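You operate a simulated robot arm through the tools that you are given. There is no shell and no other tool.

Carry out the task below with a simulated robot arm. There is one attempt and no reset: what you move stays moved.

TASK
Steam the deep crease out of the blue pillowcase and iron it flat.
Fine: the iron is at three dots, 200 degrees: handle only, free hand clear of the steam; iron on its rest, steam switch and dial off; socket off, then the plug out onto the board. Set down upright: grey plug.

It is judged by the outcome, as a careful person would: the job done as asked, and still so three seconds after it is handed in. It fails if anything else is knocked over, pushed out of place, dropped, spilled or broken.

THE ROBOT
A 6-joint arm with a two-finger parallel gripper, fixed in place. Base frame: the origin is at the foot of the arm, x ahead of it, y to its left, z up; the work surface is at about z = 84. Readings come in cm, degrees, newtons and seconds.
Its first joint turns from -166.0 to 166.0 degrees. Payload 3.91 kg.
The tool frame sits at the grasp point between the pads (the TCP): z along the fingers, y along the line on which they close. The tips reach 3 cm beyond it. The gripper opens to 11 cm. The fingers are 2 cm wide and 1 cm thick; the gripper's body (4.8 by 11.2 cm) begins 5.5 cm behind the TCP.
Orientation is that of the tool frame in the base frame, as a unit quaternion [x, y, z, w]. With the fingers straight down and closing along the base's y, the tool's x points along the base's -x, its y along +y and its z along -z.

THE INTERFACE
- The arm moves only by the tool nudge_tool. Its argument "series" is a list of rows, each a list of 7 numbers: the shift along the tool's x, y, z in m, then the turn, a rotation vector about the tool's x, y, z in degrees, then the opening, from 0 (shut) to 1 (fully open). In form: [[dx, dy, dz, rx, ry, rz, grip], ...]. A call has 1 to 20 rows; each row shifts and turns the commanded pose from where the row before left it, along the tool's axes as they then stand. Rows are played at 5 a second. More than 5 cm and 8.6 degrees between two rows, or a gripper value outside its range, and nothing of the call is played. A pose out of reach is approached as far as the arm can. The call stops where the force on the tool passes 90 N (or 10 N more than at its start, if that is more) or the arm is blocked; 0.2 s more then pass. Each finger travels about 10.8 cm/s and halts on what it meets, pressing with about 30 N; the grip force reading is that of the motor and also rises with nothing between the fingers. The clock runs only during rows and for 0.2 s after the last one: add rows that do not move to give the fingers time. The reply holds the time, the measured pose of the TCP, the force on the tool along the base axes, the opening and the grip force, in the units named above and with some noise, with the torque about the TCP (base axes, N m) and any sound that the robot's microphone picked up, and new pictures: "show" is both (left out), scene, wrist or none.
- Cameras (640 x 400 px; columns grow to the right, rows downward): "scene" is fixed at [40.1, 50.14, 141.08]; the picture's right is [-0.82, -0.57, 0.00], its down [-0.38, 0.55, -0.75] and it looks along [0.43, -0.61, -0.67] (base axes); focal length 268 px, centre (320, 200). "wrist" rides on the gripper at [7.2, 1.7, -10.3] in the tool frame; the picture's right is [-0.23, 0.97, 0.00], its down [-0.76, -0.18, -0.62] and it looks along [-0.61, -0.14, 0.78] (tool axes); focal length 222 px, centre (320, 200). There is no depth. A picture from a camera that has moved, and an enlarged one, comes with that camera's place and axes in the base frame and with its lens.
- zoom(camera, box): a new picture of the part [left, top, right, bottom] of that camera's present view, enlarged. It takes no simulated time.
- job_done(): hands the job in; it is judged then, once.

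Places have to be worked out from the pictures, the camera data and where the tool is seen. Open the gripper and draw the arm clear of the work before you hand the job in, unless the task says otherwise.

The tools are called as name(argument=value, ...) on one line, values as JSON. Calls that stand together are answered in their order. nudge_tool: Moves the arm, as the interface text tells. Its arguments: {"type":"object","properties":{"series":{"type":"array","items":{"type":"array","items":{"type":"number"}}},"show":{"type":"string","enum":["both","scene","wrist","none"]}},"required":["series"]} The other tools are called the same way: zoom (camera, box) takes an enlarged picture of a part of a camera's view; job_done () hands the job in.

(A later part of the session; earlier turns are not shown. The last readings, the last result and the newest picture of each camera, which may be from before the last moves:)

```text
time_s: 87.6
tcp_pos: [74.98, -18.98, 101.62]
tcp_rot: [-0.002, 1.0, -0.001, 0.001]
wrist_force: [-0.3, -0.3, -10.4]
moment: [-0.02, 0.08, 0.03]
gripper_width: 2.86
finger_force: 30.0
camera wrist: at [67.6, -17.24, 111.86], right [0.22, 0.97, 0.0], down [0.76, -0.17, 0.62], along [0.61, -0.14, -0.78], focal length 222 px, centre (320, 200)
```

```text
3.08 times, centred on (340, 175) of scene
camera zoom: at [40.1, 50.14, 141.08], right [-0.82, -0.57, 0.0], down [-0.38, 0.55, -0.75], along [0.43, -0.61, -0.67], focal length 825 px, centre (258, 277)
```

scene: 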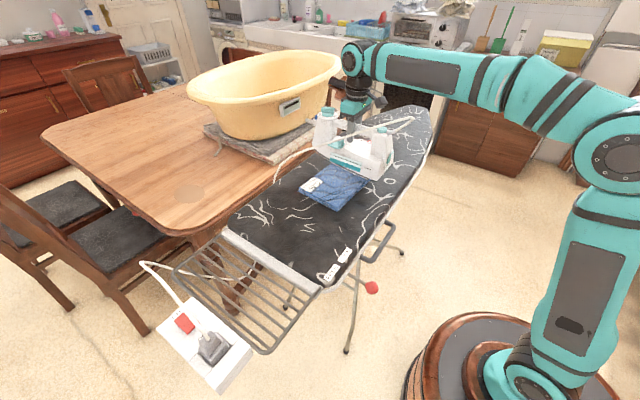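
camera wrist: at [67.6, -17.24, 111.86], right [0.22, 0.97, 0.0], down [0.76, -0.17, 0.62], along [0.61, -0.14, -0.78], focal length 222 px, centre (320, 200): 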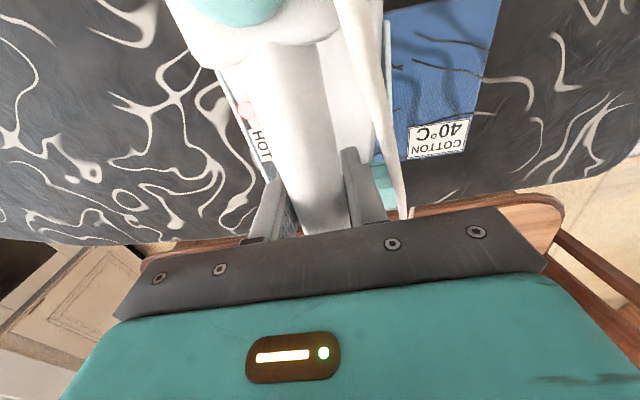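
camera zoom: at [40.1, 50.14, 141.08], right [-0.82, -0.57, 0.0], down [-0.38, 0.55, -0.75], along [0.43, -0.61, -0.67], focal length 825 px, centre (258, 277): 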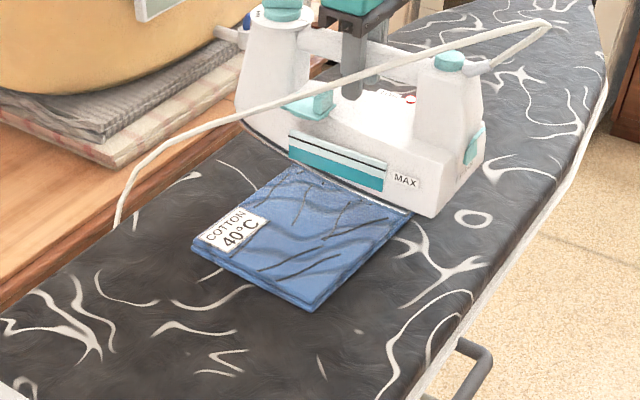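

The crease is out and the cloth is flat and in place; the fine lines that remain are its printed pattern. I'll carry the iron back towards its rest at a safe height.

nudge_tool(series=[[0, 0, -0.015, 0, 0, 0, 0], [0, 0.012, 0, 0, 0, 0, 0], [0, 0.024, 0, 0, 0, 0, 0], [0.001, 0.024, 0, 0, 0, 0, 0], [0.001, 0.024, 0, 0, 0, 0, 0], [0.001, 0.024, 0, 0, 0, 0, 0], [0.001, 0.024, 0, 0, 0, 0, 0], [0.001, 0.024, 0, 0, 0, 0, 0], [0.001, 0.024, 0, 0, 0, 0, 0], [0.001, 0.024, 0, 0, 0, 0, 0], [0.001, 0.024, 0, 0, 0, 0, 0], [0.001, 0.024, 0, 0, 0, 0, 0], [0, 0.024, 0, 0, 0, 0, 0], [0, 0.012, 0, 0, 0, 0, 0], [0, 0, 0, 0, 0, 0, 0]], show="both")

zoom(camera="scene", box=[280, 130, 400, 230])

zoom(camera="wrist", box=[0, 0, 260, 200])

```text
time_s: 90.8
tcp_pos: [74.02, 9.82, 103.21]
tcp_rot: [-0.002, 1.0, 0.0, 0.001]
wrist_force: [-0.8, 1.2, -11.8]
moment: [-0.01, 0.11, 0.0]
gripper_width: 2.84
finger_force: 30.0
camera wrist: at [66.68, 11.56, 113.47], right [0.22, 0.97, 0.0], down [0.76, -0.17, 0.62], along [0.61, -0.14, -0.78], focal length 222 px, centre (320, 200)
```

scene: 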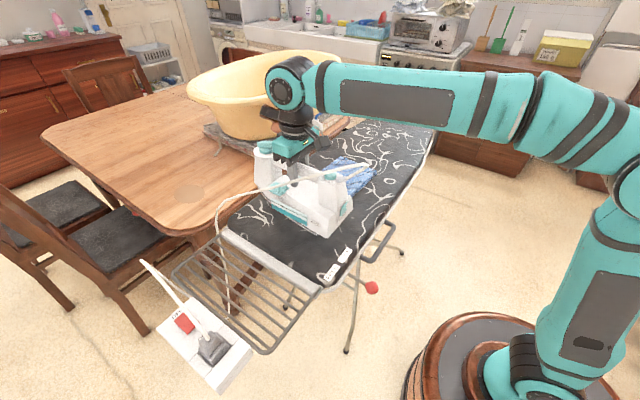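
wrist: 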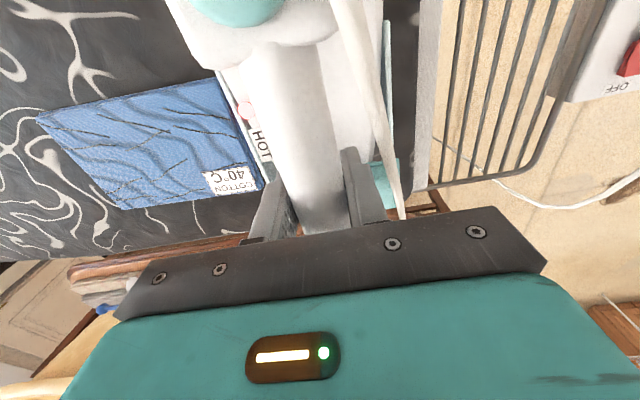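

```text
4.00 times, centred on (340, 180) of scene
camera zoom: at [40.1, 50.14, 141.08], right [-0.82, -0.57, 0.0], down [-0.38, 0.55, -0.75], along [0.43, -0.61, -0.67], focal length 1073 px, centre (240, 280)
```

zoom: 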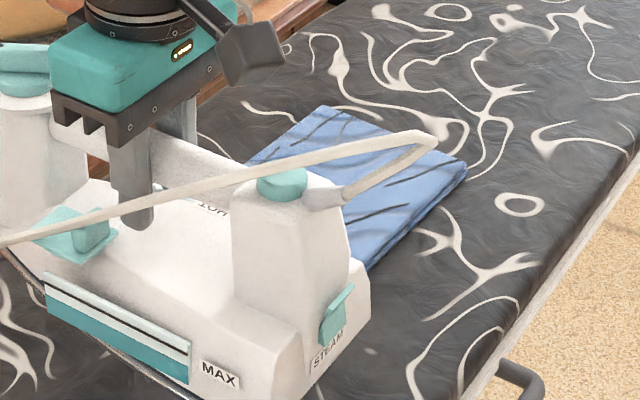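

```text
2.00 times, centred on (130, 100) of wrist
camera zoom: at [66.68, 11.56, 113.47], right [0.22, 0.97, 0.0], down [0.76, -0.17, 0.62], along [0.61, -0.14, -0.78], focal length 444 px, centre (700, 400)
```

zoom: 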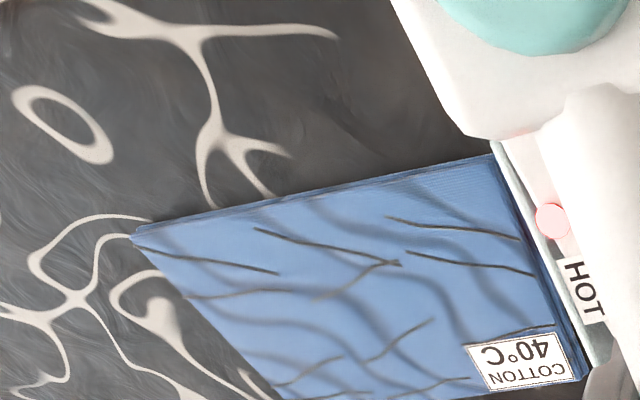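

The pillowcase is exactly where it was and the crease is gone. I'll continue to directly above the rest.

nudge_tool(series=[[0, 0.013, 0, 0, 0, 0, 0], [0, 0.024, 0, 0, 0, 0, 0], [0, 0.024, 0, 0, 0, 0, 0], [0, 0.024, 0, 0, 0, 0, 0], [0, 0.024, 0, 0, 0, 0, 0], [0, 0.024, 0, 0, 0, 0, 0], [0, 0.024, 0, 0, 0, 0, 0], [0, 0.024, 0, 0, 0, 0, 0], [0, 0.02, 0, 0, 0, 0, 0], [0, 0.012, 0, 0, 0, 0, 0], [0, 0, 0, 0, 0, 0, 0], [0, 0, 0, 0, 0, 0, 0]], show="both")

zoom(camera="scene", box=[140, 180, 330, 370])

zoom(camera="wrist", box=[170, 0, 500, 230])

```text
time_s: 93.4
tcp_pos: [73.93, 30.98, 103.11]
tcp_rot: [-0.002, 1.0, -0.001, 0.001]
wrist_force: [0.0, 0.1, -10.8]
moment: [0.0, 0.09, -0.02]
gripper_width: 2.86
finger_force: 30.0
camera wrist: at [66.52, 32.81, 113.43], right [0.22, 0.97, 0.0], down [0.76, -0.17, 0.63], along [0.61, -0.14, -0.78], focal length 222 px, centre (320, 200)
```

scene: 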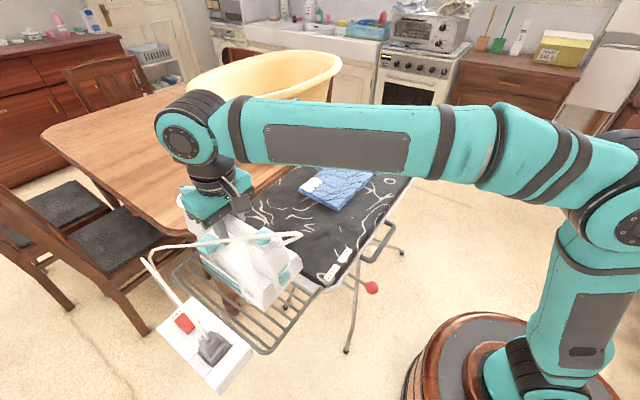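
wrist: 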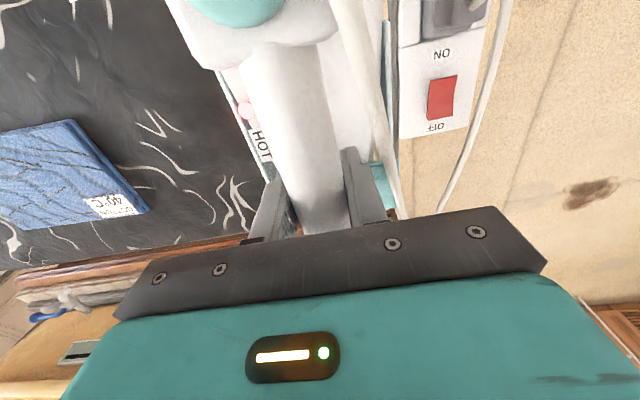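

```text
2.11 times, centred on (235, 275) of scene
camera zoom: at [40.1, 50.14, 141.08], right [-0.82, -0.57, 0.0], down [-0.38, 0.55, -0.75], along [0.43, -0.61, -0.67], focal length 565 px, centre (499, 42)
```

zoom: 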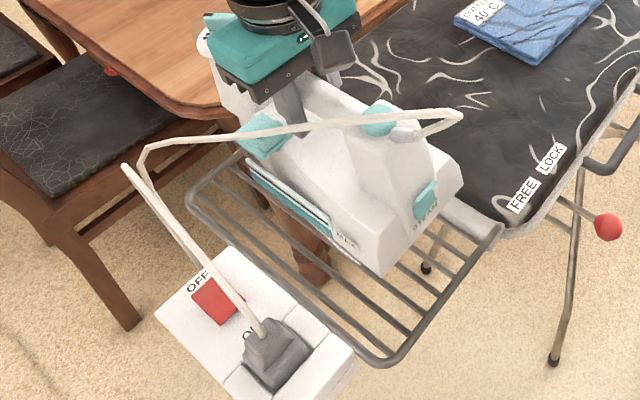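

```text
1.74 times, centred on (335, 115) of wrist
camera zoom: at [66.52, 32.81, 113.43], right [0.22, 0.97, 0.0], down [0.76, -0.17, 0.63], along [0.61, -0.14, -0.78], focal length 386 px, centre (294, 348)
```

zoom: 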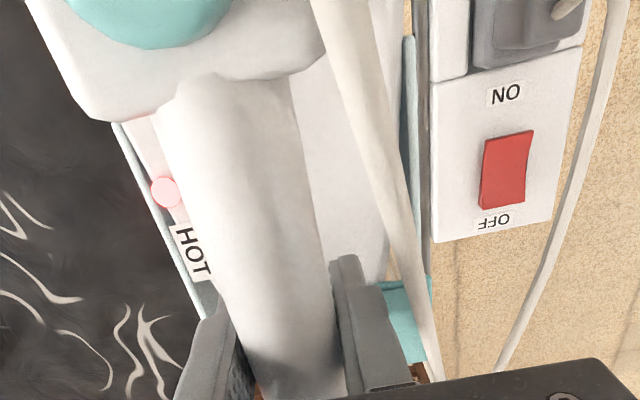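

Comparing views, the iron has shifted only about 0.17 cm in x relative to the grip and roughly 1 cm up in the fingers, so I'm correctly positioned over the rest. I'll lower to just above it.

nudge_tool(series=[[0, 0.0014, 0.01, 0, 0, 0, 0], [0, 0, 0.02, 0, 0, 0, 0], [0, 0, 0.02, 0, 0, 0, 0], [0, 0, 0.015, 0, 0, 0, 0], [0, 0, 0.01, 0, 0, 0, 0], [0, 0, 0, 0, 0, 0, 0]], show="scene")

zoom(camera="scene", box=[150, 190, 320, 350])

```text
time_s: 94.8
tcp_pos: [74.1, 31.2, 95.47]
tcp_rot: [-0.002, 1.0, 0.0, 0.0]
wrist_force: [-0.5, 0.3, -12.1]
moment: [0.0, 0.11, 0.03]
gripper_width: 2.87
finger_force: 29.9
```

scene: 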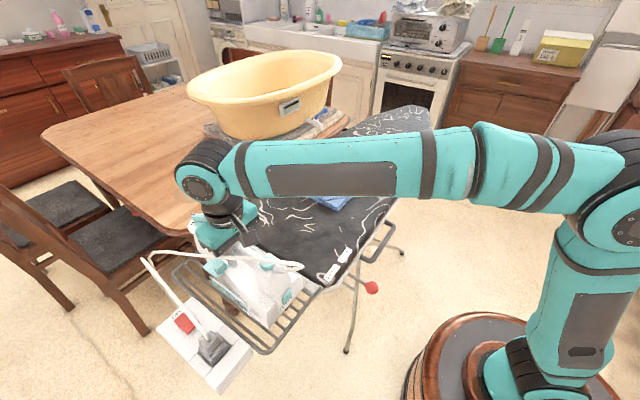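

```text
2.50 times, centred on (235, 270) of scene
camera zoom: at [40.1, 50.14, 141.08], right [-0.82, -0.57, 0.0], down [-0.38, 0.55, -0.75], along [0.43, -0.61, -0.67], focal length 671 px, centre (532, 25)
```

zoom: 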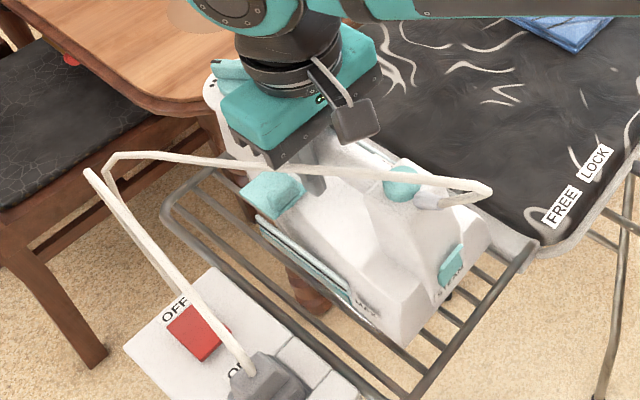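

It's still hanging free just above the rest. I'll lower in small steps until the force shows the weight being taken.

nudge_tool(series=[[0, 0, 0.006, 0, 0, 0, 0], [0, 0, 0.004, 0, 0, 0, 0], [0, 0, 0, 0, 0, 0, 0]], show="none")

nudge_tool(series=[[0, 0, 0.003, 0, 0, 0, 0], [0, 0, 0, 0, 0, 0, 0]], show="none")

```text
time_s: 95.6
tcp_pos: [73.93, 31.22, 94.62]
tcp_rot: [-0.002, 1.0, -0.001, 0.001]
wrist_force: [0.6, -0.7, -10.7]
moment: [0.0, 0.1, 0.01]
gripper_width: 2.86
finger_force: 30.1
```

```text
time_s: 96.2
tcp_pos: [74.15, 31.21, 94.23]
tcp_rot: [-0.002, 1.0, -0.001, 0.001]
wrist_force: [-0.4, 0.0, -10.9]
moment: [0.01, 0.05, -0.01]
gripper_width: 2.87
finger_force: 30.0
```

nudge_tool(series=[[0, 0, 0.003, 0, 0, 0, 0], [0, 0, 0, 0, 0, 0, 0]], show="none")

```text
time_s: 96.8
tcp_pos: [73.99, 31.24, 93.87]
tcp_rot: [-0.002, 1.0, -0.001, 0.001]
wrist_force: [0.4, 0.1, -10.5]
moment: [0.02, 0.09, 0.0]
gripper_width: 2.88
finger_force: 30.0
```

It's still hanging at −10.5 N, so I'll go down another 2 mm at a time.

nudge_tool(series=[[0, 0, 0.002, 0, 0, 0, 0], [0, 0, 0, 0, 0, 0, 0]], show="none")

nudge_tool(series=[[0, 0, 0.002, 0, 0, 0, 0], [0, 0, 0, 0, 0, 0, 0]], show="scene")

zoom(camera="scene", box=[150, 190, 320, 350])

```text
time_s: 97.4
tcp_pos: [73.96, 31.1, 93.91]
tcp_rot: [-0.001, 1.0, 0.0, 0.003]
wrist_force: [4.6, 2.8, 7.6]
moment: [-0.06, 0.83, -0.05]
gripper_width: 2.88
finger_force: 30.1
```

```text
time_s: 98.0
tcp_pos: [73.93, 31.22, 93.68]
tcp_rot: [-0.002, 1.0, 0.0, 0.001]
wrist_force: [2.5, -0.1, 20.7]
moment: [0.0, -0.32, 0.02]
gripper_width: 2.9
finger_force: 29.7
```

scene: 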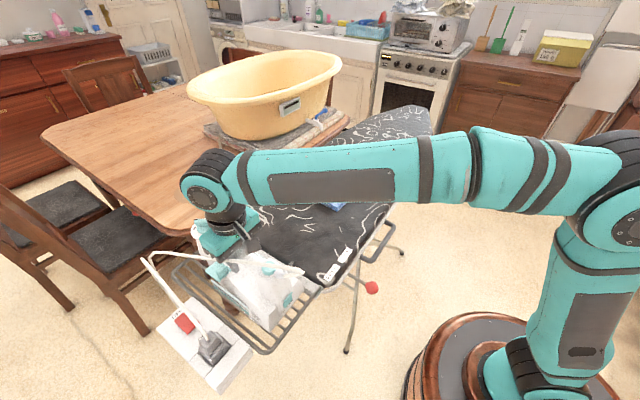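

```text
2.50 times, centred on (235, 270) of scene
camera zoom: at [40.1, 50.14, 141.08], right [-0.82, -0.57, 0.0], down [-0.38, 0.55, -0.75], along [0.43, -0.61, -0.67], focal length 671 px, centre (532, 25)
```

zoom: 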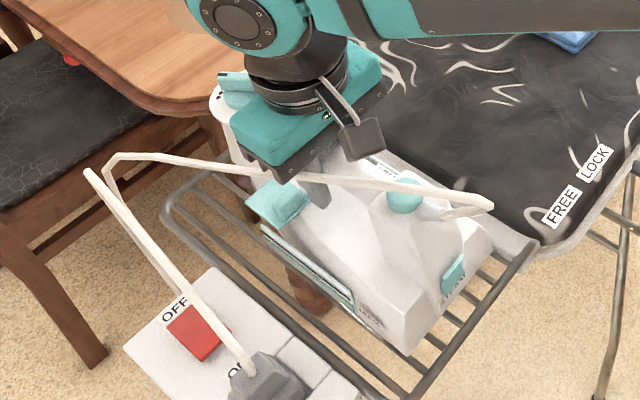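

The iron is seated on the rest with the weight taken. I'll ease off the downward press, then open just enough to clear the handle without touching the cord.

nudge_tool(series=[[0, 0, -0.0015, 0, 0, 0, 0], [0, 0, 0, 0, 0, 0, 0.2], [0, 0, 0, 0, 0, 0, 0.3], [0, 0, 0, 0, 0, 0, 0.38], [0, 0, 0, 0, 0, 0, 0.41], [0, 0, 0, 0, 0, 0, 0.41]], show="both")

zoom(camera="wrist", box=[210, 60, 430, 220])

```text
time_s: 99.4
tcp_pos: [73.97, 31.11, 93.61]
tcp_rot: [-0.002, 1.0, -0.001, 0.002]
wrist_force: [-0.4, 0.6, 0.9]
moment: [-0.02, -0.03, 0.0]
gripper_width: 4.51
finger_force: 0.0
camera wrist: at [66.61, 32.86, 104.05], right [0.22, 0.97, 0.0], down [0.76, -0.17, 0.63], along [0.61, -0.14, -0.78], focal length 222 px, centre (320, 200)
```

scene: 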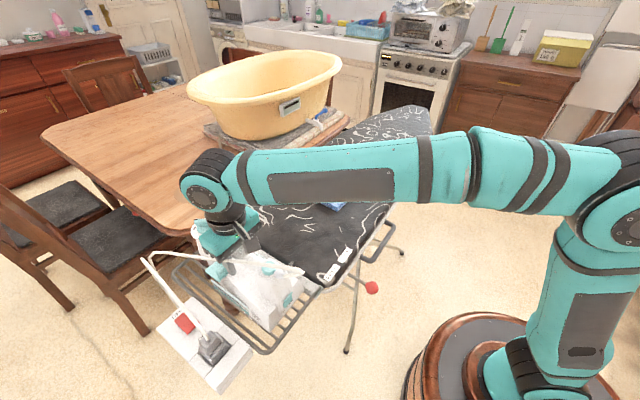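
wrist: 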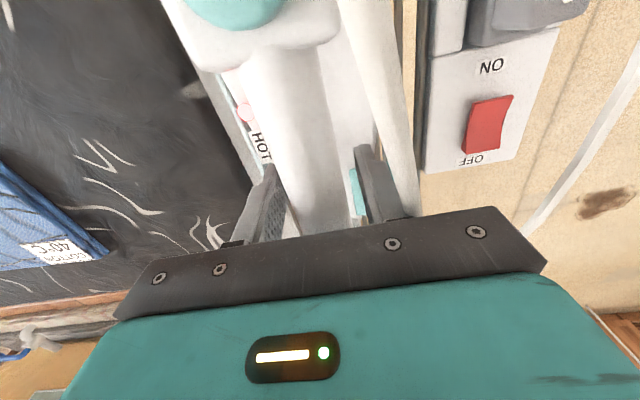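

```text
2.50 times, centred on (320, 140) of wrist
camera zoom: at [66.61, 32.86, 104.05], right [0.22, 0.97, 0.0], down [0.76, -0.17, 0.63], along [0.61, -0.14, -0.78], focal length 555 px, centre (320, 350)
```

zoom: 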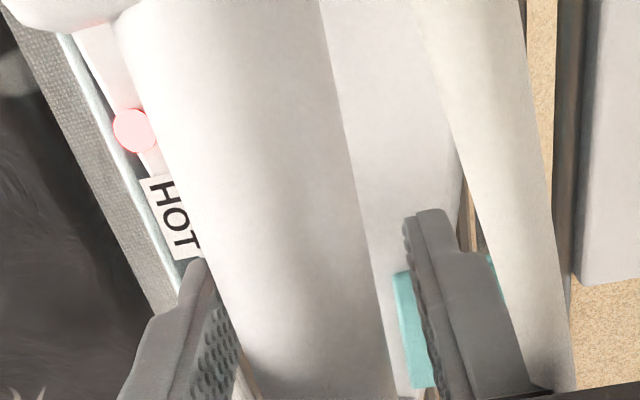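

The handle is released cleanly with zero force. I'll rise straight up clear of the iron and check how it sits.

nudge_tool(series=[[0, 0, -0.01, 0, 0, 0, 0.41], [0, 0, -0.02, 0, 0, 0, 0.41], [0, 0, -0.03, 0, 0, 0, 0.41], [0, 0, -0.04, 0, 0, 0, 0.41], [0, 0, -0.05, 0, 0, 0, 0.41], [0, 0, -0.04, 0, 0, 0, 0.41], [0, 0, 0, 0, 0, 0, 0.41]], show="both")

zoom(camera="scene", box=[140, 200, 320, 380])

zoom(camera="scene", box=[185, 210, 265, 260])

```text
time_s: 101.0
tcp_pos: [73.89, 30.92, 112.74]
tcp_rot: [-0.002, 1.0, -0.001, 0.001]
wrist_force: [-0.4, 0.3, 0.3]
moment: [0.03, 0.0, 0.01]
gripper_width: 4.54
finger_force: 0.2
camera wrist: at [66.56, 32.71, 123.02], right [0.22, 0.97, 0.0], down [0.76, -0.17, 0.63], along [0.61, -0.14, -0.78], focal length 222 px, centre (320, 200)
```

scene: 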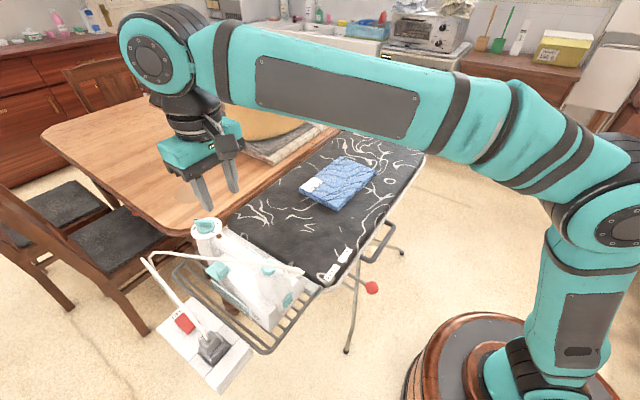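
wrist: 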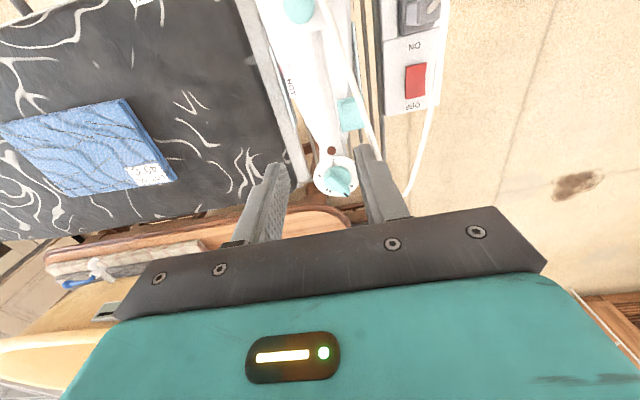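

```text
2.22 times, centred on (230, 290) of scene
camera zoom: at [40.1, 50.14, 141.08], right [-0.82, -0.57, 0.0], down [-0.38, 0.55, -0.75], along [0.43, -0.61, -0.67], focal length 596 px, centre (520, 0)
```

zoom: 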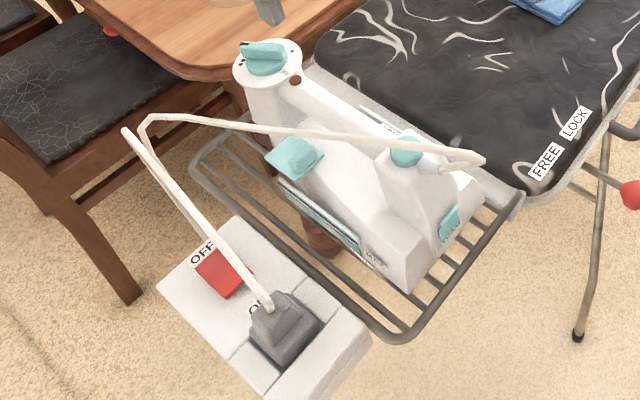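

```text
8.00 times, centred on (225, 235) of scene
camera zoom: at [40.1, 50.14, 141.08], right [-0.82, -0.57, 0.0], down [-0.38, 0.55, -0.75], along [0.43, -0.61, -0.67], focal length 2146 px, centre (1080, -80)
```

zoom: 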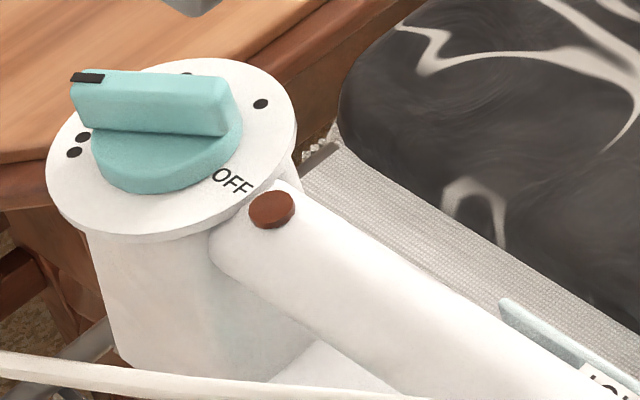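

The iron sits on its rest exactly as before. Next is the steam switch: I'll go round behind the heel again with closed fingers pitched 60°, this time aiming at the rocker's proud upper end at z≈90.3.

nudge_tool(series=[[0.0432, 0.001, 0, 0, 0, 0, 0.2], [0.0432, 0.001, 0, 0, 0, 0, 0], [0.0432, 0.001, 0, 0, 0, 0, 0], [0.0432, 0.001, 0, 0, 0, 0, 0], [0.0432, 0.001, 0, 0, 0, 0, 0], [0.0432, 0, 0, 0, 0, 0, 0], [0, 0, 0, 0, -7.5, 0, 0], [0, 0, 0, 0, -7.5, 0, 0], [0, 0, 0, 0, -7.5, 0, 0], [0, 0, 0, 0, -7.5, 0, 0], [0, 0, 0, 0, -7.5, 0, 0], [0, 0, 0, 0, -7.5, 0, 0], [0, 0, 0, 0, -7.5, 0, 0], [0, 0, 0, 0, -7.5, 0, 0], [0.0337, 0, 0.0287, 0, 0, 0, 0], [0.0337, 0, 0.0287, 0, 0, 0, 0], [0.0337, 0, 0.0287, 0, 0, 0, 0], [0.0337, 0, 0.0287, 0, 0, 0, 0], [0.0337, 0, 0.0287, 0, 0, 0, 0], [0, 0, 0, 0, 0, 0, 0]], show="both")

zoom(camera="scene", box=[250, 250, 340, 330])

zoom(camera="wrist", box=[230, 90, 410, 210])

```text
time_s: 105.2
tcp_pos: [51.81, 31.71, 91.09]
tcp_rot: [-0.002, 0.865, 0.0, 0.501]
wrist_force: [0.9, -0.2, -0.5]
moment: [0.01, -0.01, -0.03]
gripper_width: 0.02
finger_force: 30.0
camera wrist: at [39.19, 33.39, 89.9], right [0.11, 0.97, 0.2], down [-0.16, -0.18, 0.97], along [0.98, -0.14, 0.14], focal length 222 px, centre (320, 200)
```

scene: 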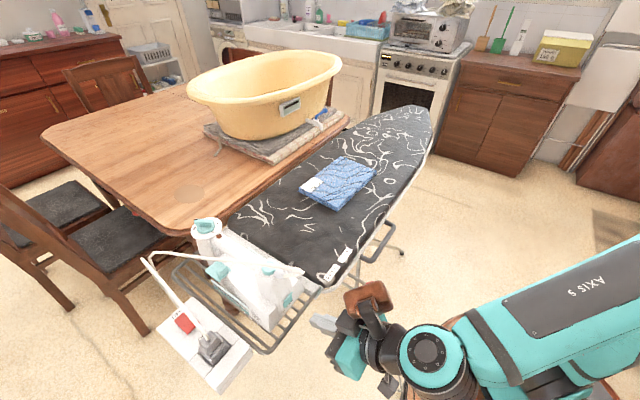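
wrist: 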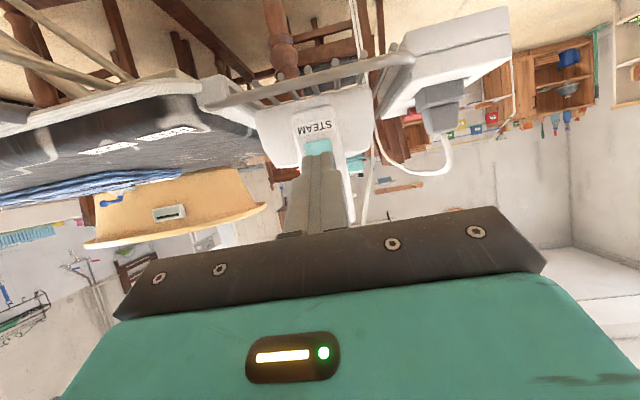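

```text
5.00 times, centred on (295, 290) of scene
camera zoom: at [40.1, 50.14, 141.08], right [-0.82, -0.57, 0.0], down [-0.38, 0.55, -0.75], along [0.43, -0.61, -0.67], focal length 1341 px, centre (445, -250)
```

zoom: 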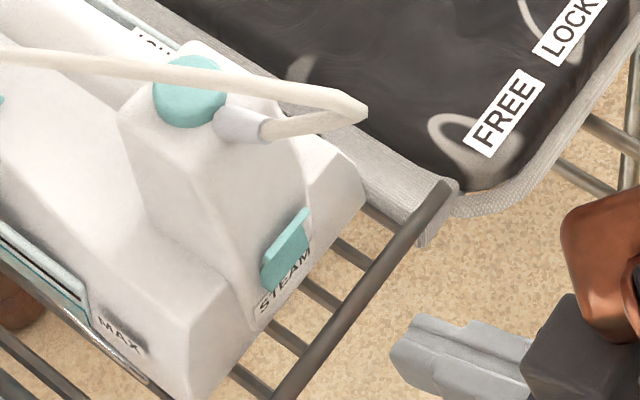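

```text
3.33 times, centred on (320, 150) of wrist
camera zoom: at [39.19, 33.39, 89.9], right [0.11, 0.97, 0.2], down [-0.16, -0.18, 0.97], along [0.98, -0.14, 0.14], focal length 740 px, centre (320, 367)
```

zoom: 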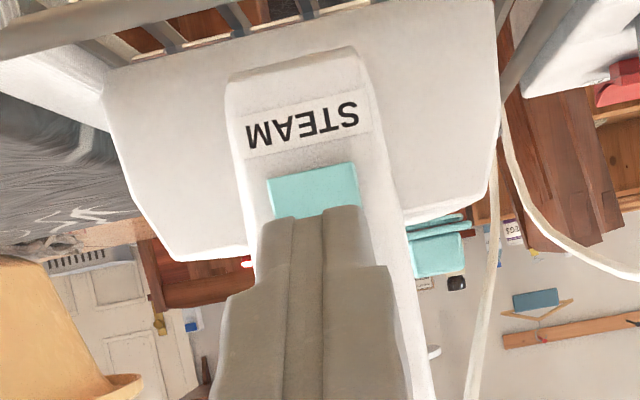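

The fingertips' upper corner is at z≈90.45, right behind the rocker's upper half. I'll advance 4.7 cm, lowering slightly, then creep in.

nudge_tool(series=[[-0.0073, -0.001, 0.0138, 0, 0, 0, 0], [-0.0075, -0.001, 0.0138, 0, 0, 0, 0], [-0.0075, -0.001, 0.0138, 0, 0, 0, 0], [0, 0, 0, 0, 0, 0, 0]], show="none")

zoom(camera="scene", box=[250, 260, 330, 330])

```text
time_s: 106.2
tcp_pos: [56.64, 31.42, 90.81]
tcp_rot: [-0.002, 0.865, 0.0, 0.502]
wrist_force: [-0.7, -0.6, 0.4]
moment: [0.01, 0.0, -0.01]
gripper_width: 0.01
finger_force: 29.8
```

```text
5.71 times, centred on (290, 295) of scene
camera zoom: at [40.1, 50.14, 141.08], right [-0.82, -0.57, 0.0], down [-0.38, 0.55, -0.75], along [0.43, -0.61, -0.67], focal length 1533 px, centre (491, -343)
```

zoom: 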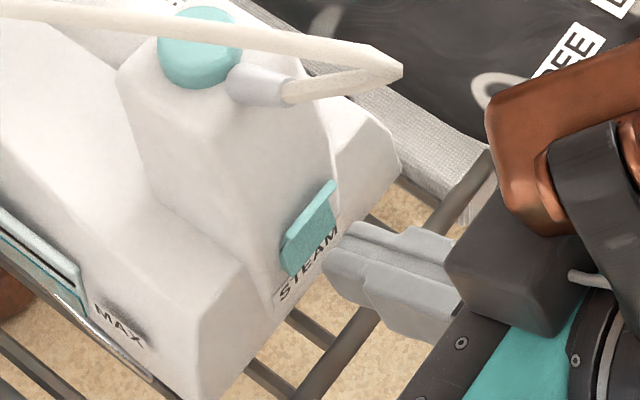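

It's about half a centimetre away. I'll creep in with 2.5 mm steps and watch the force.

nudge_tool(series=[[-0.00125, 0, 0.0022, 0, 0, 0, 0], [-0.00125, 0, 0.0022, 0, 0, 0, 0], [0, 0, 0, 0, 0, 0, 0]], show="none")

nudge_tool(series=[[-0.00125, 0, 0.0022, 0, 0, 0, 0], [0, 0, 0, 0, 0, 0, 0]], show="none")

zoom(camera="scene", box=[250, 260, 330, 330])

```text
time_s: 107.0
tcp_pos: [57.25, 31.37, 90.71]
tcp_rot: [-0.002, 0.865, 0.001, 0.501]
wrist_force: [0.3, -0.8, -0.3]
moment: [0.0, 0.01, 0.02]
gripper_width: 0.01
finger_force: 30.4
```

```text
time_s: 107.6
tcp_pos: [57.46, 31.26, 90.73]
tcp_rot: [-0.002, 0.865, 0.001, 0.502]
wrist_force: [0.4, 1.0, 0.5]
moment: [0.0, 0.03, 0.0]
gripper_width: 0.0
finger_force: 29.6
```

```text
5.71 times, centred on (290, 295) of scene
camera zoom: at [40.1, 50.14, 141.08], right [-0.82, -0.57, 0.0], down [-0.38, 0.55, -0.75], along [0.43, -0.61, -0.67], focal length 1533 px, centre (491, -343)
```

zoom: 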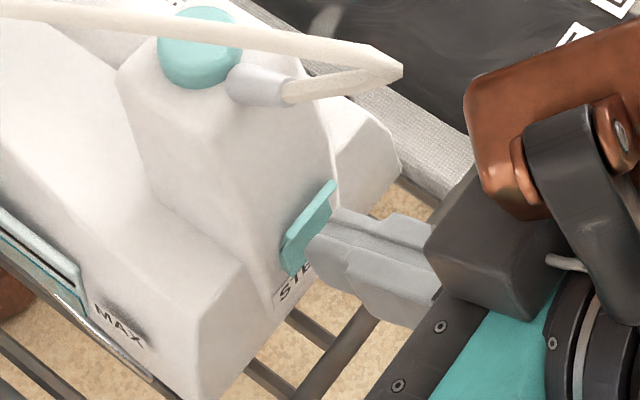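

The tip is nearly on the rocker's upper half and there is no force yet. I'll continue with two more small steps.

nudge_tool(series=[[-0.00125, 0, 0.0022, 0, 0, 0, 0], [0, 0, 0, 0, 0, 0, 0]], show="none")

nudge_tool(series=[[-0.001, 0, 0.0017, 0, 0, 0, 0], [0, 0, 0, 0, 0, 0, 0]], show="none")

zoom(camera="scene", box=[250, 260, 330, 330])

```text
time_s: 108.2
tcp_pos: [57.65, 31.41, 90.8]
tcp_rot: [-0.001, 0.865, -0.001, 0.501]
wrist_force: [-0.7, 0.7, 0.1]
moment: [-0.01, 0.02, -0.02]
gripper_width: 0.0
finger_force: 30.0
```

```text
time_s: 108.8
tcp_pos: [57.91, 31.34, 90.79]
tcp_rot: [-0.002, 0.865, 0.001, 0.501]
wrist_force: [-7.1, -0.1, 2.4]
moment: [0.11, -0.02, -0.04]
gripper_width: 0.0
finger_force: 29.9
```

```text
5.71 times, centred on (290, 295) of scene
camera zoom: at [40.1, 50.14, 141.08], right [-0.82, -0.57, 0.0], down [-0.38, 0.55, -0.75], along [0.43, -0.61, -0.67], focal length 1533 px, centre (491, -343)
```

zoom: 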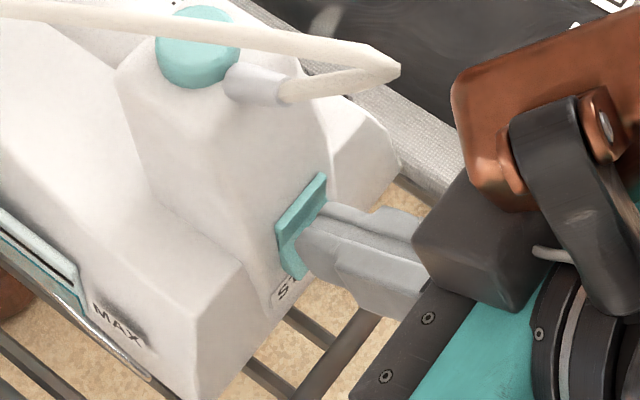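

The rocker has flipped back: its upper end is flush and the label end is proud, at a touch of 7 N. I'll retreat and verify.

nudge_tool(series=[[0.005, 0, -0.0087, 0, 0, 0, 0], [0.0125, 0, -0.0217, 0, 0, 0, 0], [0.0125, 0, -0.0217, 0, 0, 0, 0], [0, 0, 0, 0, 0, 0, 0]], show="both")

zoom(camera="scene", box=[250, 250, 340, 330])

zoom(camera="scene", box=[185, 210, 265, 260])

```text
time_s: 109.8
tcp_pos: [51.99, 31.38, 90.81]
tcp_rot: [-0.002, 0.865, 0.0, 0.502]
wrist_force: [-0.4, -0.2, 0.6]
moment: [-0.02, -0.01, -0.03]
gripper_width: 0.0
finger_force: 30.0
camera wrist: at [39.32, 33.13, 89.71], right [0.11, 0.97, 0.2], down [-0.16, -0.18, 0.97], along [0.98, -0.14, 0.14], focal length 222 px, centre (320, 200)
```

scene: 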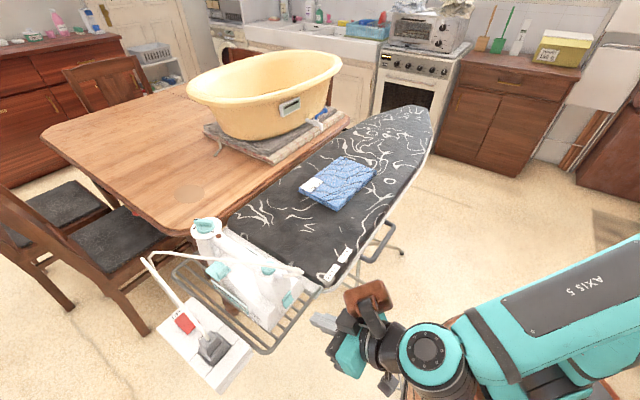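
wrist: 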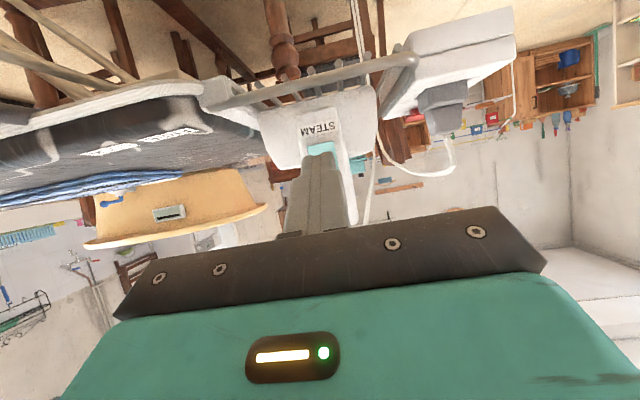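

```text
5.00 times, centred on (295, 290) of scene
camera zoom: at [40.1, 50.14, 141.08], right [-0.82, -0.57, 0.0], down [-0.38, 0.55, -0.75], along [0.43, -0.61, -0.67], focal length 1341 px, centre (445, -250)
```

zoom: 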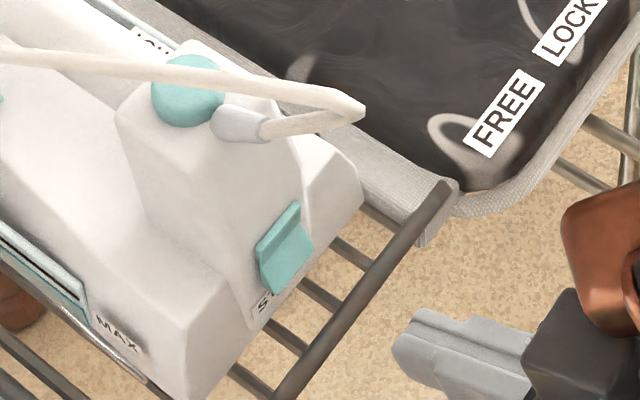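

```text
8.00 times, centred on (225, 235) of scene
camera zoom: at [40.1, 50.14, 141.08], right [-0.82, -0.57, 0.0], down [-0.38, 0.55, -0.75], along [0.43, -0.61, -0.67], focal length 2146 px, centre (1080, -80)
```

zoom: 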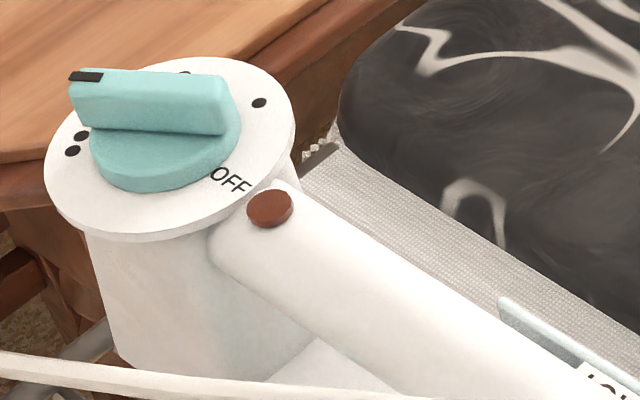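

The STEAM rocker is back to its off position and the iron hasn't moved. Before touching the dial I'll switch the socket by its OFF end and watch the amber lamp, which should tell me whether that end really cuts power. I'll retreat and swing round to the +y side.

nudge_tool(series=[[0.01, 0, -0.0173, 0, 0, 0, 0], [-0.0416, 0, -0.024, 0, 0, 0, 0], [-0.0416, 0, -0.024, 0, 0, 0, 0], [-0.0416, 0, -0.024, 0, 0, 0, 0], [-0.0416, 0, -0.024, 0, 0, 0, 0], [-0.0416, 0, -0.024, 0, 0, 0, 0], [0, 0, 0, 0, 7.5, 0, 0], [0, 0, 0, 0, 7.5, 0, 0], [0, 0, 0, 0, 7.5, 0, 0], [0, 0, 0, 0, 7.5, 0, 0], [0, 0, 0, 0, 7.5, 0, 0], [0, 0, 0, 0, 7.5, 0, 0], [0, 0, 0, 0, 7.5, 0, 0], [0, 0, 0, 0, 7.5, 0, 0], [0, 0, 0, 0, 0, 8.2, 0], [0, 0, 0, 0, 0, 8.2, 0], [0, 0, 0, 0, 0, 8.2, 0], [0, 0, 0, 0, 0, 8.2, 0], [0, 0, 0, 0, 0, 8.2, 0], [0, 0, 0, 0, 0, 8.2, 0]], show="none")

nudge_tool(series=[[0, 0, 0, 0, 0, 8.16, 0], [0, 0, 0, 0, 0, 8.16, 0], [0, 0, 0, 0, 0, 8.16, 0], [0, 0, 0, 0, 0, 8.16, 0], [0, 0, 0, 0, 0, 8.16, 0], [0, 0, 0, 0, -6.5, 0, 0], [0, 0, 0, 0, -6.5, 0, 0], [0, 0, 0, 0, -6.5, 0, 0], [0, 0, 0, 0, -6.5, 0, 0], [0.0466, 0, 0, 0, 0, 0, 0], [0.0466, 0, 0, 0, 0, 0, 0], [0.0466, 0, 0, 0, 0, 0, 0], [0.0466, 0, 0, 0, 0, 0, 0], [0.0466, 0, 0, 0, 0, 0, 0], [0, 0, 0, 0, 0, 0, 0]], show="none")

```text
time_s: 114.0
tcp_pos: [49.9, 31.3, 114.78]
tcp_rot: [0.416, 0.909, 0.0, 0.002]
wrist_force: [-0.1, 0.0, -0.1]
moment: [0.0, 0.0, 0.02]
gripper_width: 0.03
finger_force: 30.1
```

```text
time_s: 117.2
tcp_pos: [49.85, 52.46, 104.49]
tcp_rot: [0.688, 0.689, -0.159, 0.161]
wrist_force: [-1.0, -0.9, -0.2]
moment: [0.0, 0.0, 0.0]
gripper_width: 0.0
finger_force: 30.0
```

I'm at [49.9, 52.5, 104.5] with the fingers tilted 26°. I'll slide along +x on the outer side of the socket to x≈78.8, staying at y≈52.7 and clear of the cord.

nudge_tool(series=[[0.0037, 0.0483, 0.0065, 0, 0, 0, 0], [0.0037, 0.0483, 0.0065, 0, 0, 0, 0], [0.0037, 0.0483, 0.0065, 0, 0, 0, 0], [0.0037, 0.0483, 0.0065, 0, 0, 0, 0], [0.0037, 0.0483, 0.0065, 0, 0, 0, 0], [0.0037, 0.0483, 0.0065, 0, 0, 0, 0], [0, 0, 0, 0, 0, 0, 0]], show="both")

zoom(camera="wrist", box=[180, 20, 420, 200])

```text
time_s: 118.8
tcp_pos: [79.07, 52.56, 99.94]
tcp_rot: [0.688, 0.69, -0.159, 0.159]
wrist_force: [0.3, 0.0, -0.3]
moment: [0.01, 0.04, -0.01]
gripper_width: 0.01
finger_force: 29.8
camera wrist: at [80.62, 63.71, 106.12], right [0.97, -0.2, 0.1], down [-0.18, -0.41, 0.89], along [-0.14, -0.89, -0.44], focal length 222 px, centre (320, 200)
```

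scene: 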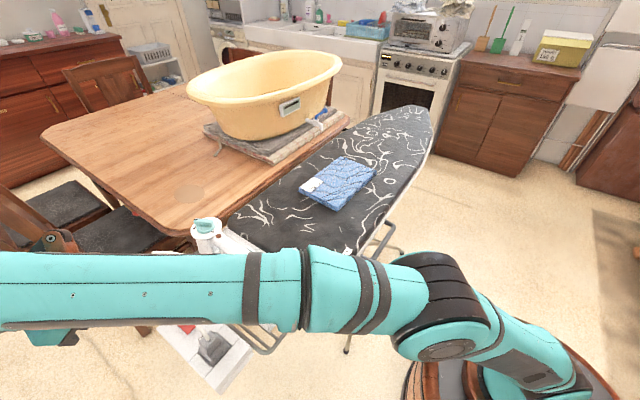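
wrist: 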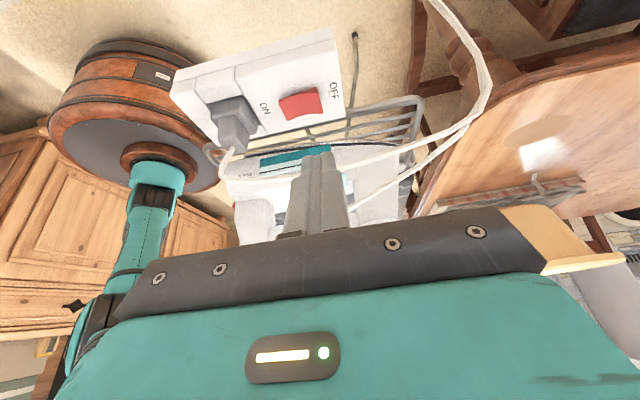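

```text
2.22 times, centred on (300, 110) of wrist
camera zoom: at [80.62, 63.71, 106.12], right [0.97, -0.2, 0.1], down [-0.18, -0.41, 0.89], along [-0.14, -0.89, -0.44], focal length 494 px, centre (364, 400)
```

zoom: 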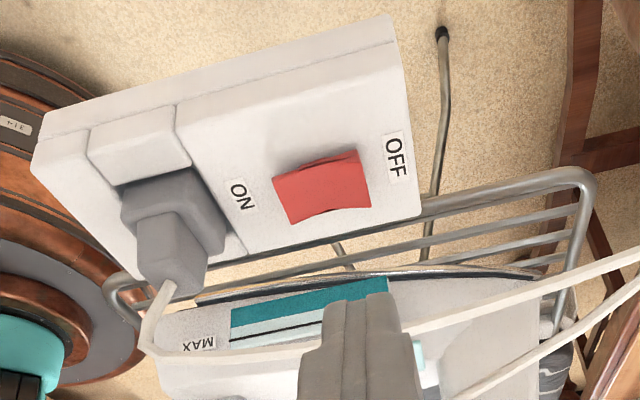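

The OFF end is the proud one now, and my fingers are aligned with it in x. I'll come down along the tool axis to about 2 cm above it.

nudge_tool(series=[[0, -0.0005, 0.0367, 0, 0, 0, 0], [0, -0.0005, 0.0367, 0, 0, 0, 0], [0, 0, 0.0367, 0, 0, 0, 0], [0, 0, 0, 0, 0, 0, 0]], show="wrist")

zoom(camera="wrist", box=[230, 60, 400, 200])

zoom(camera="scene", box=[185, 210, 265, 260])

```text
time_s: 119.8
tcp_pos: [78.9, 47.55, 90.22]
tcp_rot: [0.687, 0.69, -0.158, 0.162]
wrist_force: [0.1, 0.1, 0.0]
moment: [-0.01, -0.03, 0.02]
gripper_width: 0.01
finger_force: 29.8
camera wrist: at [80.47, 58.76, 96.32], right [0.97, -0.2, 0.1], down [-0.18, -0.41, 0.89], along [-0.14, -0.89, -0.44], focal length 222 px, centre (320, 200)
```

wrist: 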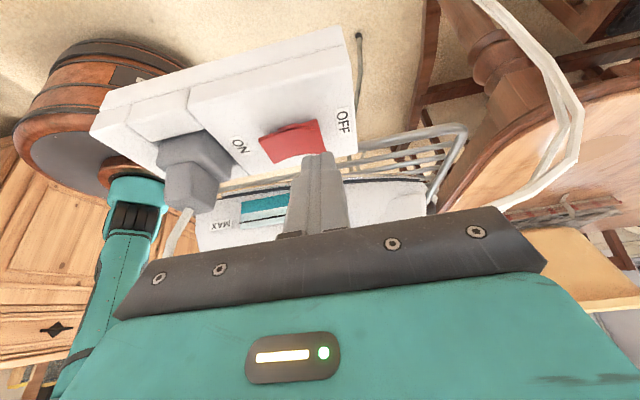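

```text
2.86 times, centred on (315, 130) of wrist
camera zoom: at [80.47, 58.76, 96.32], right [0.97, -0.2, 0.1], down [-0.18, -0.41, 0.89], along [-0.14, -0.89, -0.44], focal length 635 px, centre (334, 400)
```

zoom: 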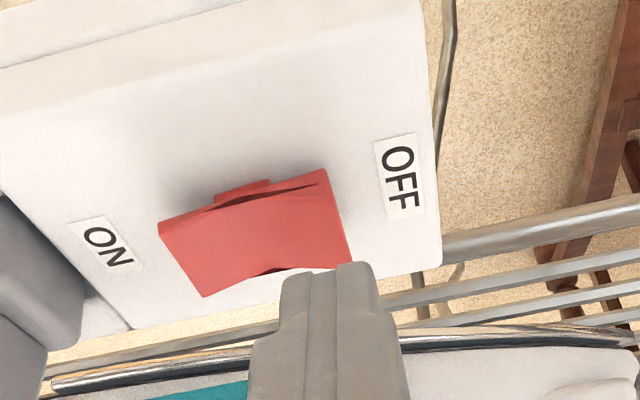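

```text
8.00 times, centred on (225, 235) of scene
camera zoom: at [40.1, 50.14, 141.08], right [-0.82, -0.57, 0.0], down [-0.38, 0.55, -0.75], along [0.43, -0.61, -0.67], focal length 2146 px, centre (1080, -80)
```

zoom: 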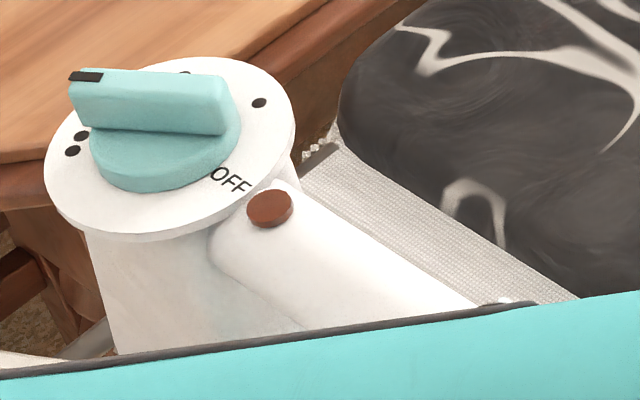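

The fingertips are lined up over the OFF end. I'll shift 0.3 cm towards the rocker's middle and advance in small steps.

nudge_tool(series=[[0, -0.003, 0.007, 0, 0, 0, 0], [0, 0, 0.006, 0, 0, 0, 0], [0, 0, 0, 0, 0, 0, 0]], show="none")

nudge_tool(series=[[0, 0, 0.003, 0, 0, 0, 0], [0, 0, 0, 0, 0, 0, 0]], show="none")

nudge_tool(series=[[0, 0, 0.002, 0, 0, 0, 0], [0, 0, 0, 0, 0, 0, 0]], show="wrist")

zoom(camera="wrist", box=[230, 60, 400, 200])

```text
time_s: 120.6
tcp_pos: [78.4, 47.23, 89.06]
tcp_rot: [0.688, 0.69, -0.158, 0.161]
wrist_force: [0.2, -0.2, 0.6]
moment: [-0.02, 0.02, 0.01]
gripper_width: 0.0
finger_force: 29.5
```

```text
time_s: 121.2
tcp_pos: [78.57, 47.08, 88.85]
tcp_rot: [0.688, 0.69, -0.158, 0.16]
wrist_force: [-1.1, -0.1, -0.2]
moment: [0.01, 0.03, -0.01]
gripper_width: 0.02
finger_force: 30.0
```

```text
time_s: 121.8
tcp_pos: [78.58, 46.96, 88.77]
tcp_rot: [0.688, 0.69, -0.158, 0.161]
wrist_force: [0.1, -0.4, -0.1]
moment: [0.02, 0.0, -0.03]
gripper_width: 0.0
finger_force: 30.0
camera wrist: at [80.12, 58.04, 94.79], right [0.97, -0.2, 0.1], down [-0.18, -0.41, 0.89], along [-0.14, -0.89, -0.44], focal length 222 px, centre (320, 200)
```

wrist: 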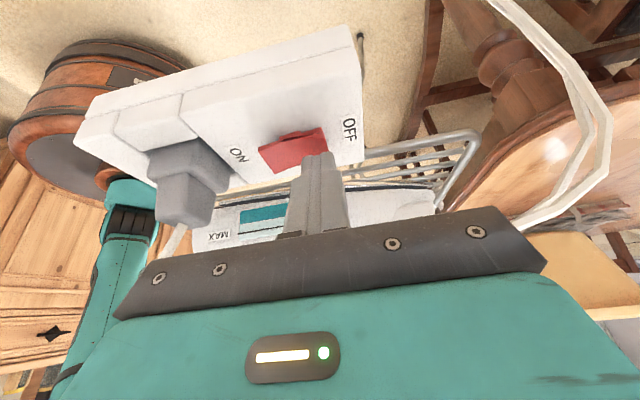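

```text
2.86 times, centred on (315, 130) of wrist
camera zoom: at [80.12, 58.04, 94.79], right [0.97, -0.2, 0.1], down [-0.18, -0.41, 0.89], along [-0.14, -0.89, -0.44], focal length 635 px, centre (334, 400)
```

zoom: 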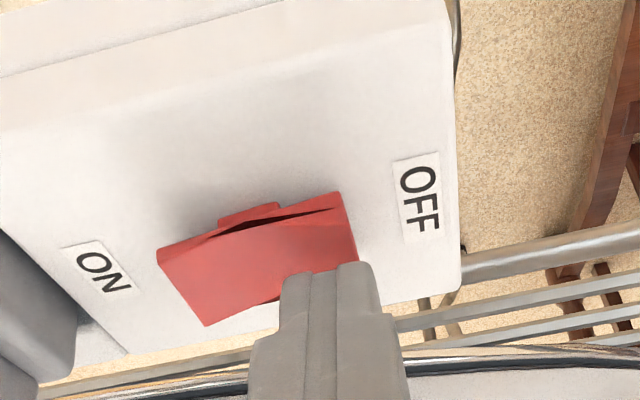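

There's still no force. I'll continue in 2 mm steps and stop as soon as the force rises.

nudge_tool(series=[[0, 0, 0.002, 0, 0, 0, 0], [0, 0, 0, 0, 0, 0, 0]], show="none")

nudge_tool(series=[[0, 0, 0.002, 0, 0, 0, 0], [0, 0, 0, 0, 0, 0, 0]], show="wrist")

zoom(camera="wrist", box=[230, 60, 400, 200])

zoom(camera="scene", box=[185, 210, 265, 260])

```text
time_s: 122.4
tcp_pos: [78.61, 46.91, 88.42]
tcp_rot: [0.688, 0.69, -0.158, 0.16]
wrist_force: [0.5, -0.4, -0.4]
moment: [0.01, 0.03, 0.01]
gripper_width: 0.01
finger_force: 30.1
```

```text
time_s: 123.0
tcp_pos: [78.58, 46.83, 88.32]
tcp_rot: [0.688, 0.69, -0.158, 0.161]
wrist_force: [0.5, -0.3, 0.4]
moment: [0.0, -0.03, 0.01]
gripper_width: 0.0
finger_force: 29.9
camera wrist: at [80.14, 57.88, 94.4], right [0.97, -0.2, 0.1], down [-0.18, -0.41, 0.89], along [-0.14, -0.89, -0.44], focal length 222 px, centre (320, 200)
```

wrist: 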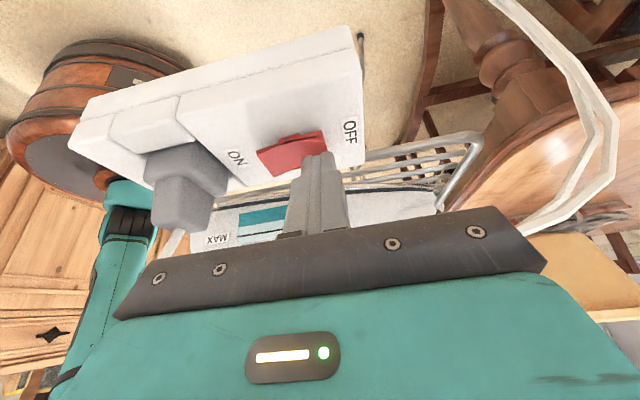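

```text
2.86 times, centred on (315, 130) of wrist
camera zoom: at [80.14, 57.88, 94.4], right [0.97, -0.2, 0.1], down [-0.18, -0.41, 0.89], along [-0.14, -0.89, -0.44], focal length 635 px, centre (334, 400)
```

zoom: 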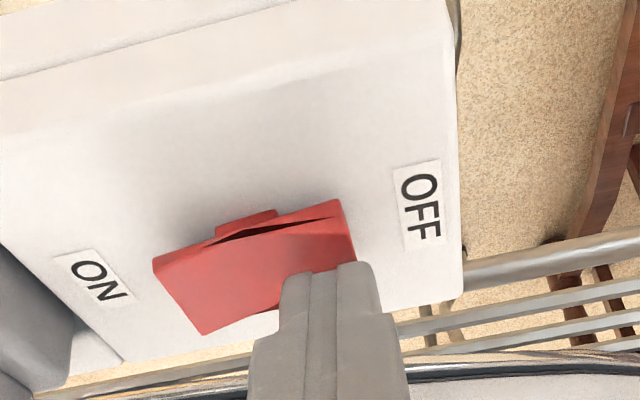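

```text
8.00 times, centred on (225, 235) of scene
camera zoom: at [40.1, 50.14, 141.08], right [-0.82, -0.57, 0.0], down [-0.38, 0.55, -0.75], along [0.43, -0.61, -0.67], focal length 2146 px, centre (1080, -80)
```

zoom: 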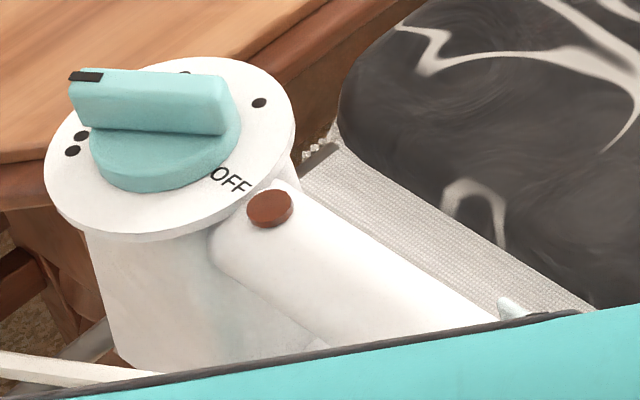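

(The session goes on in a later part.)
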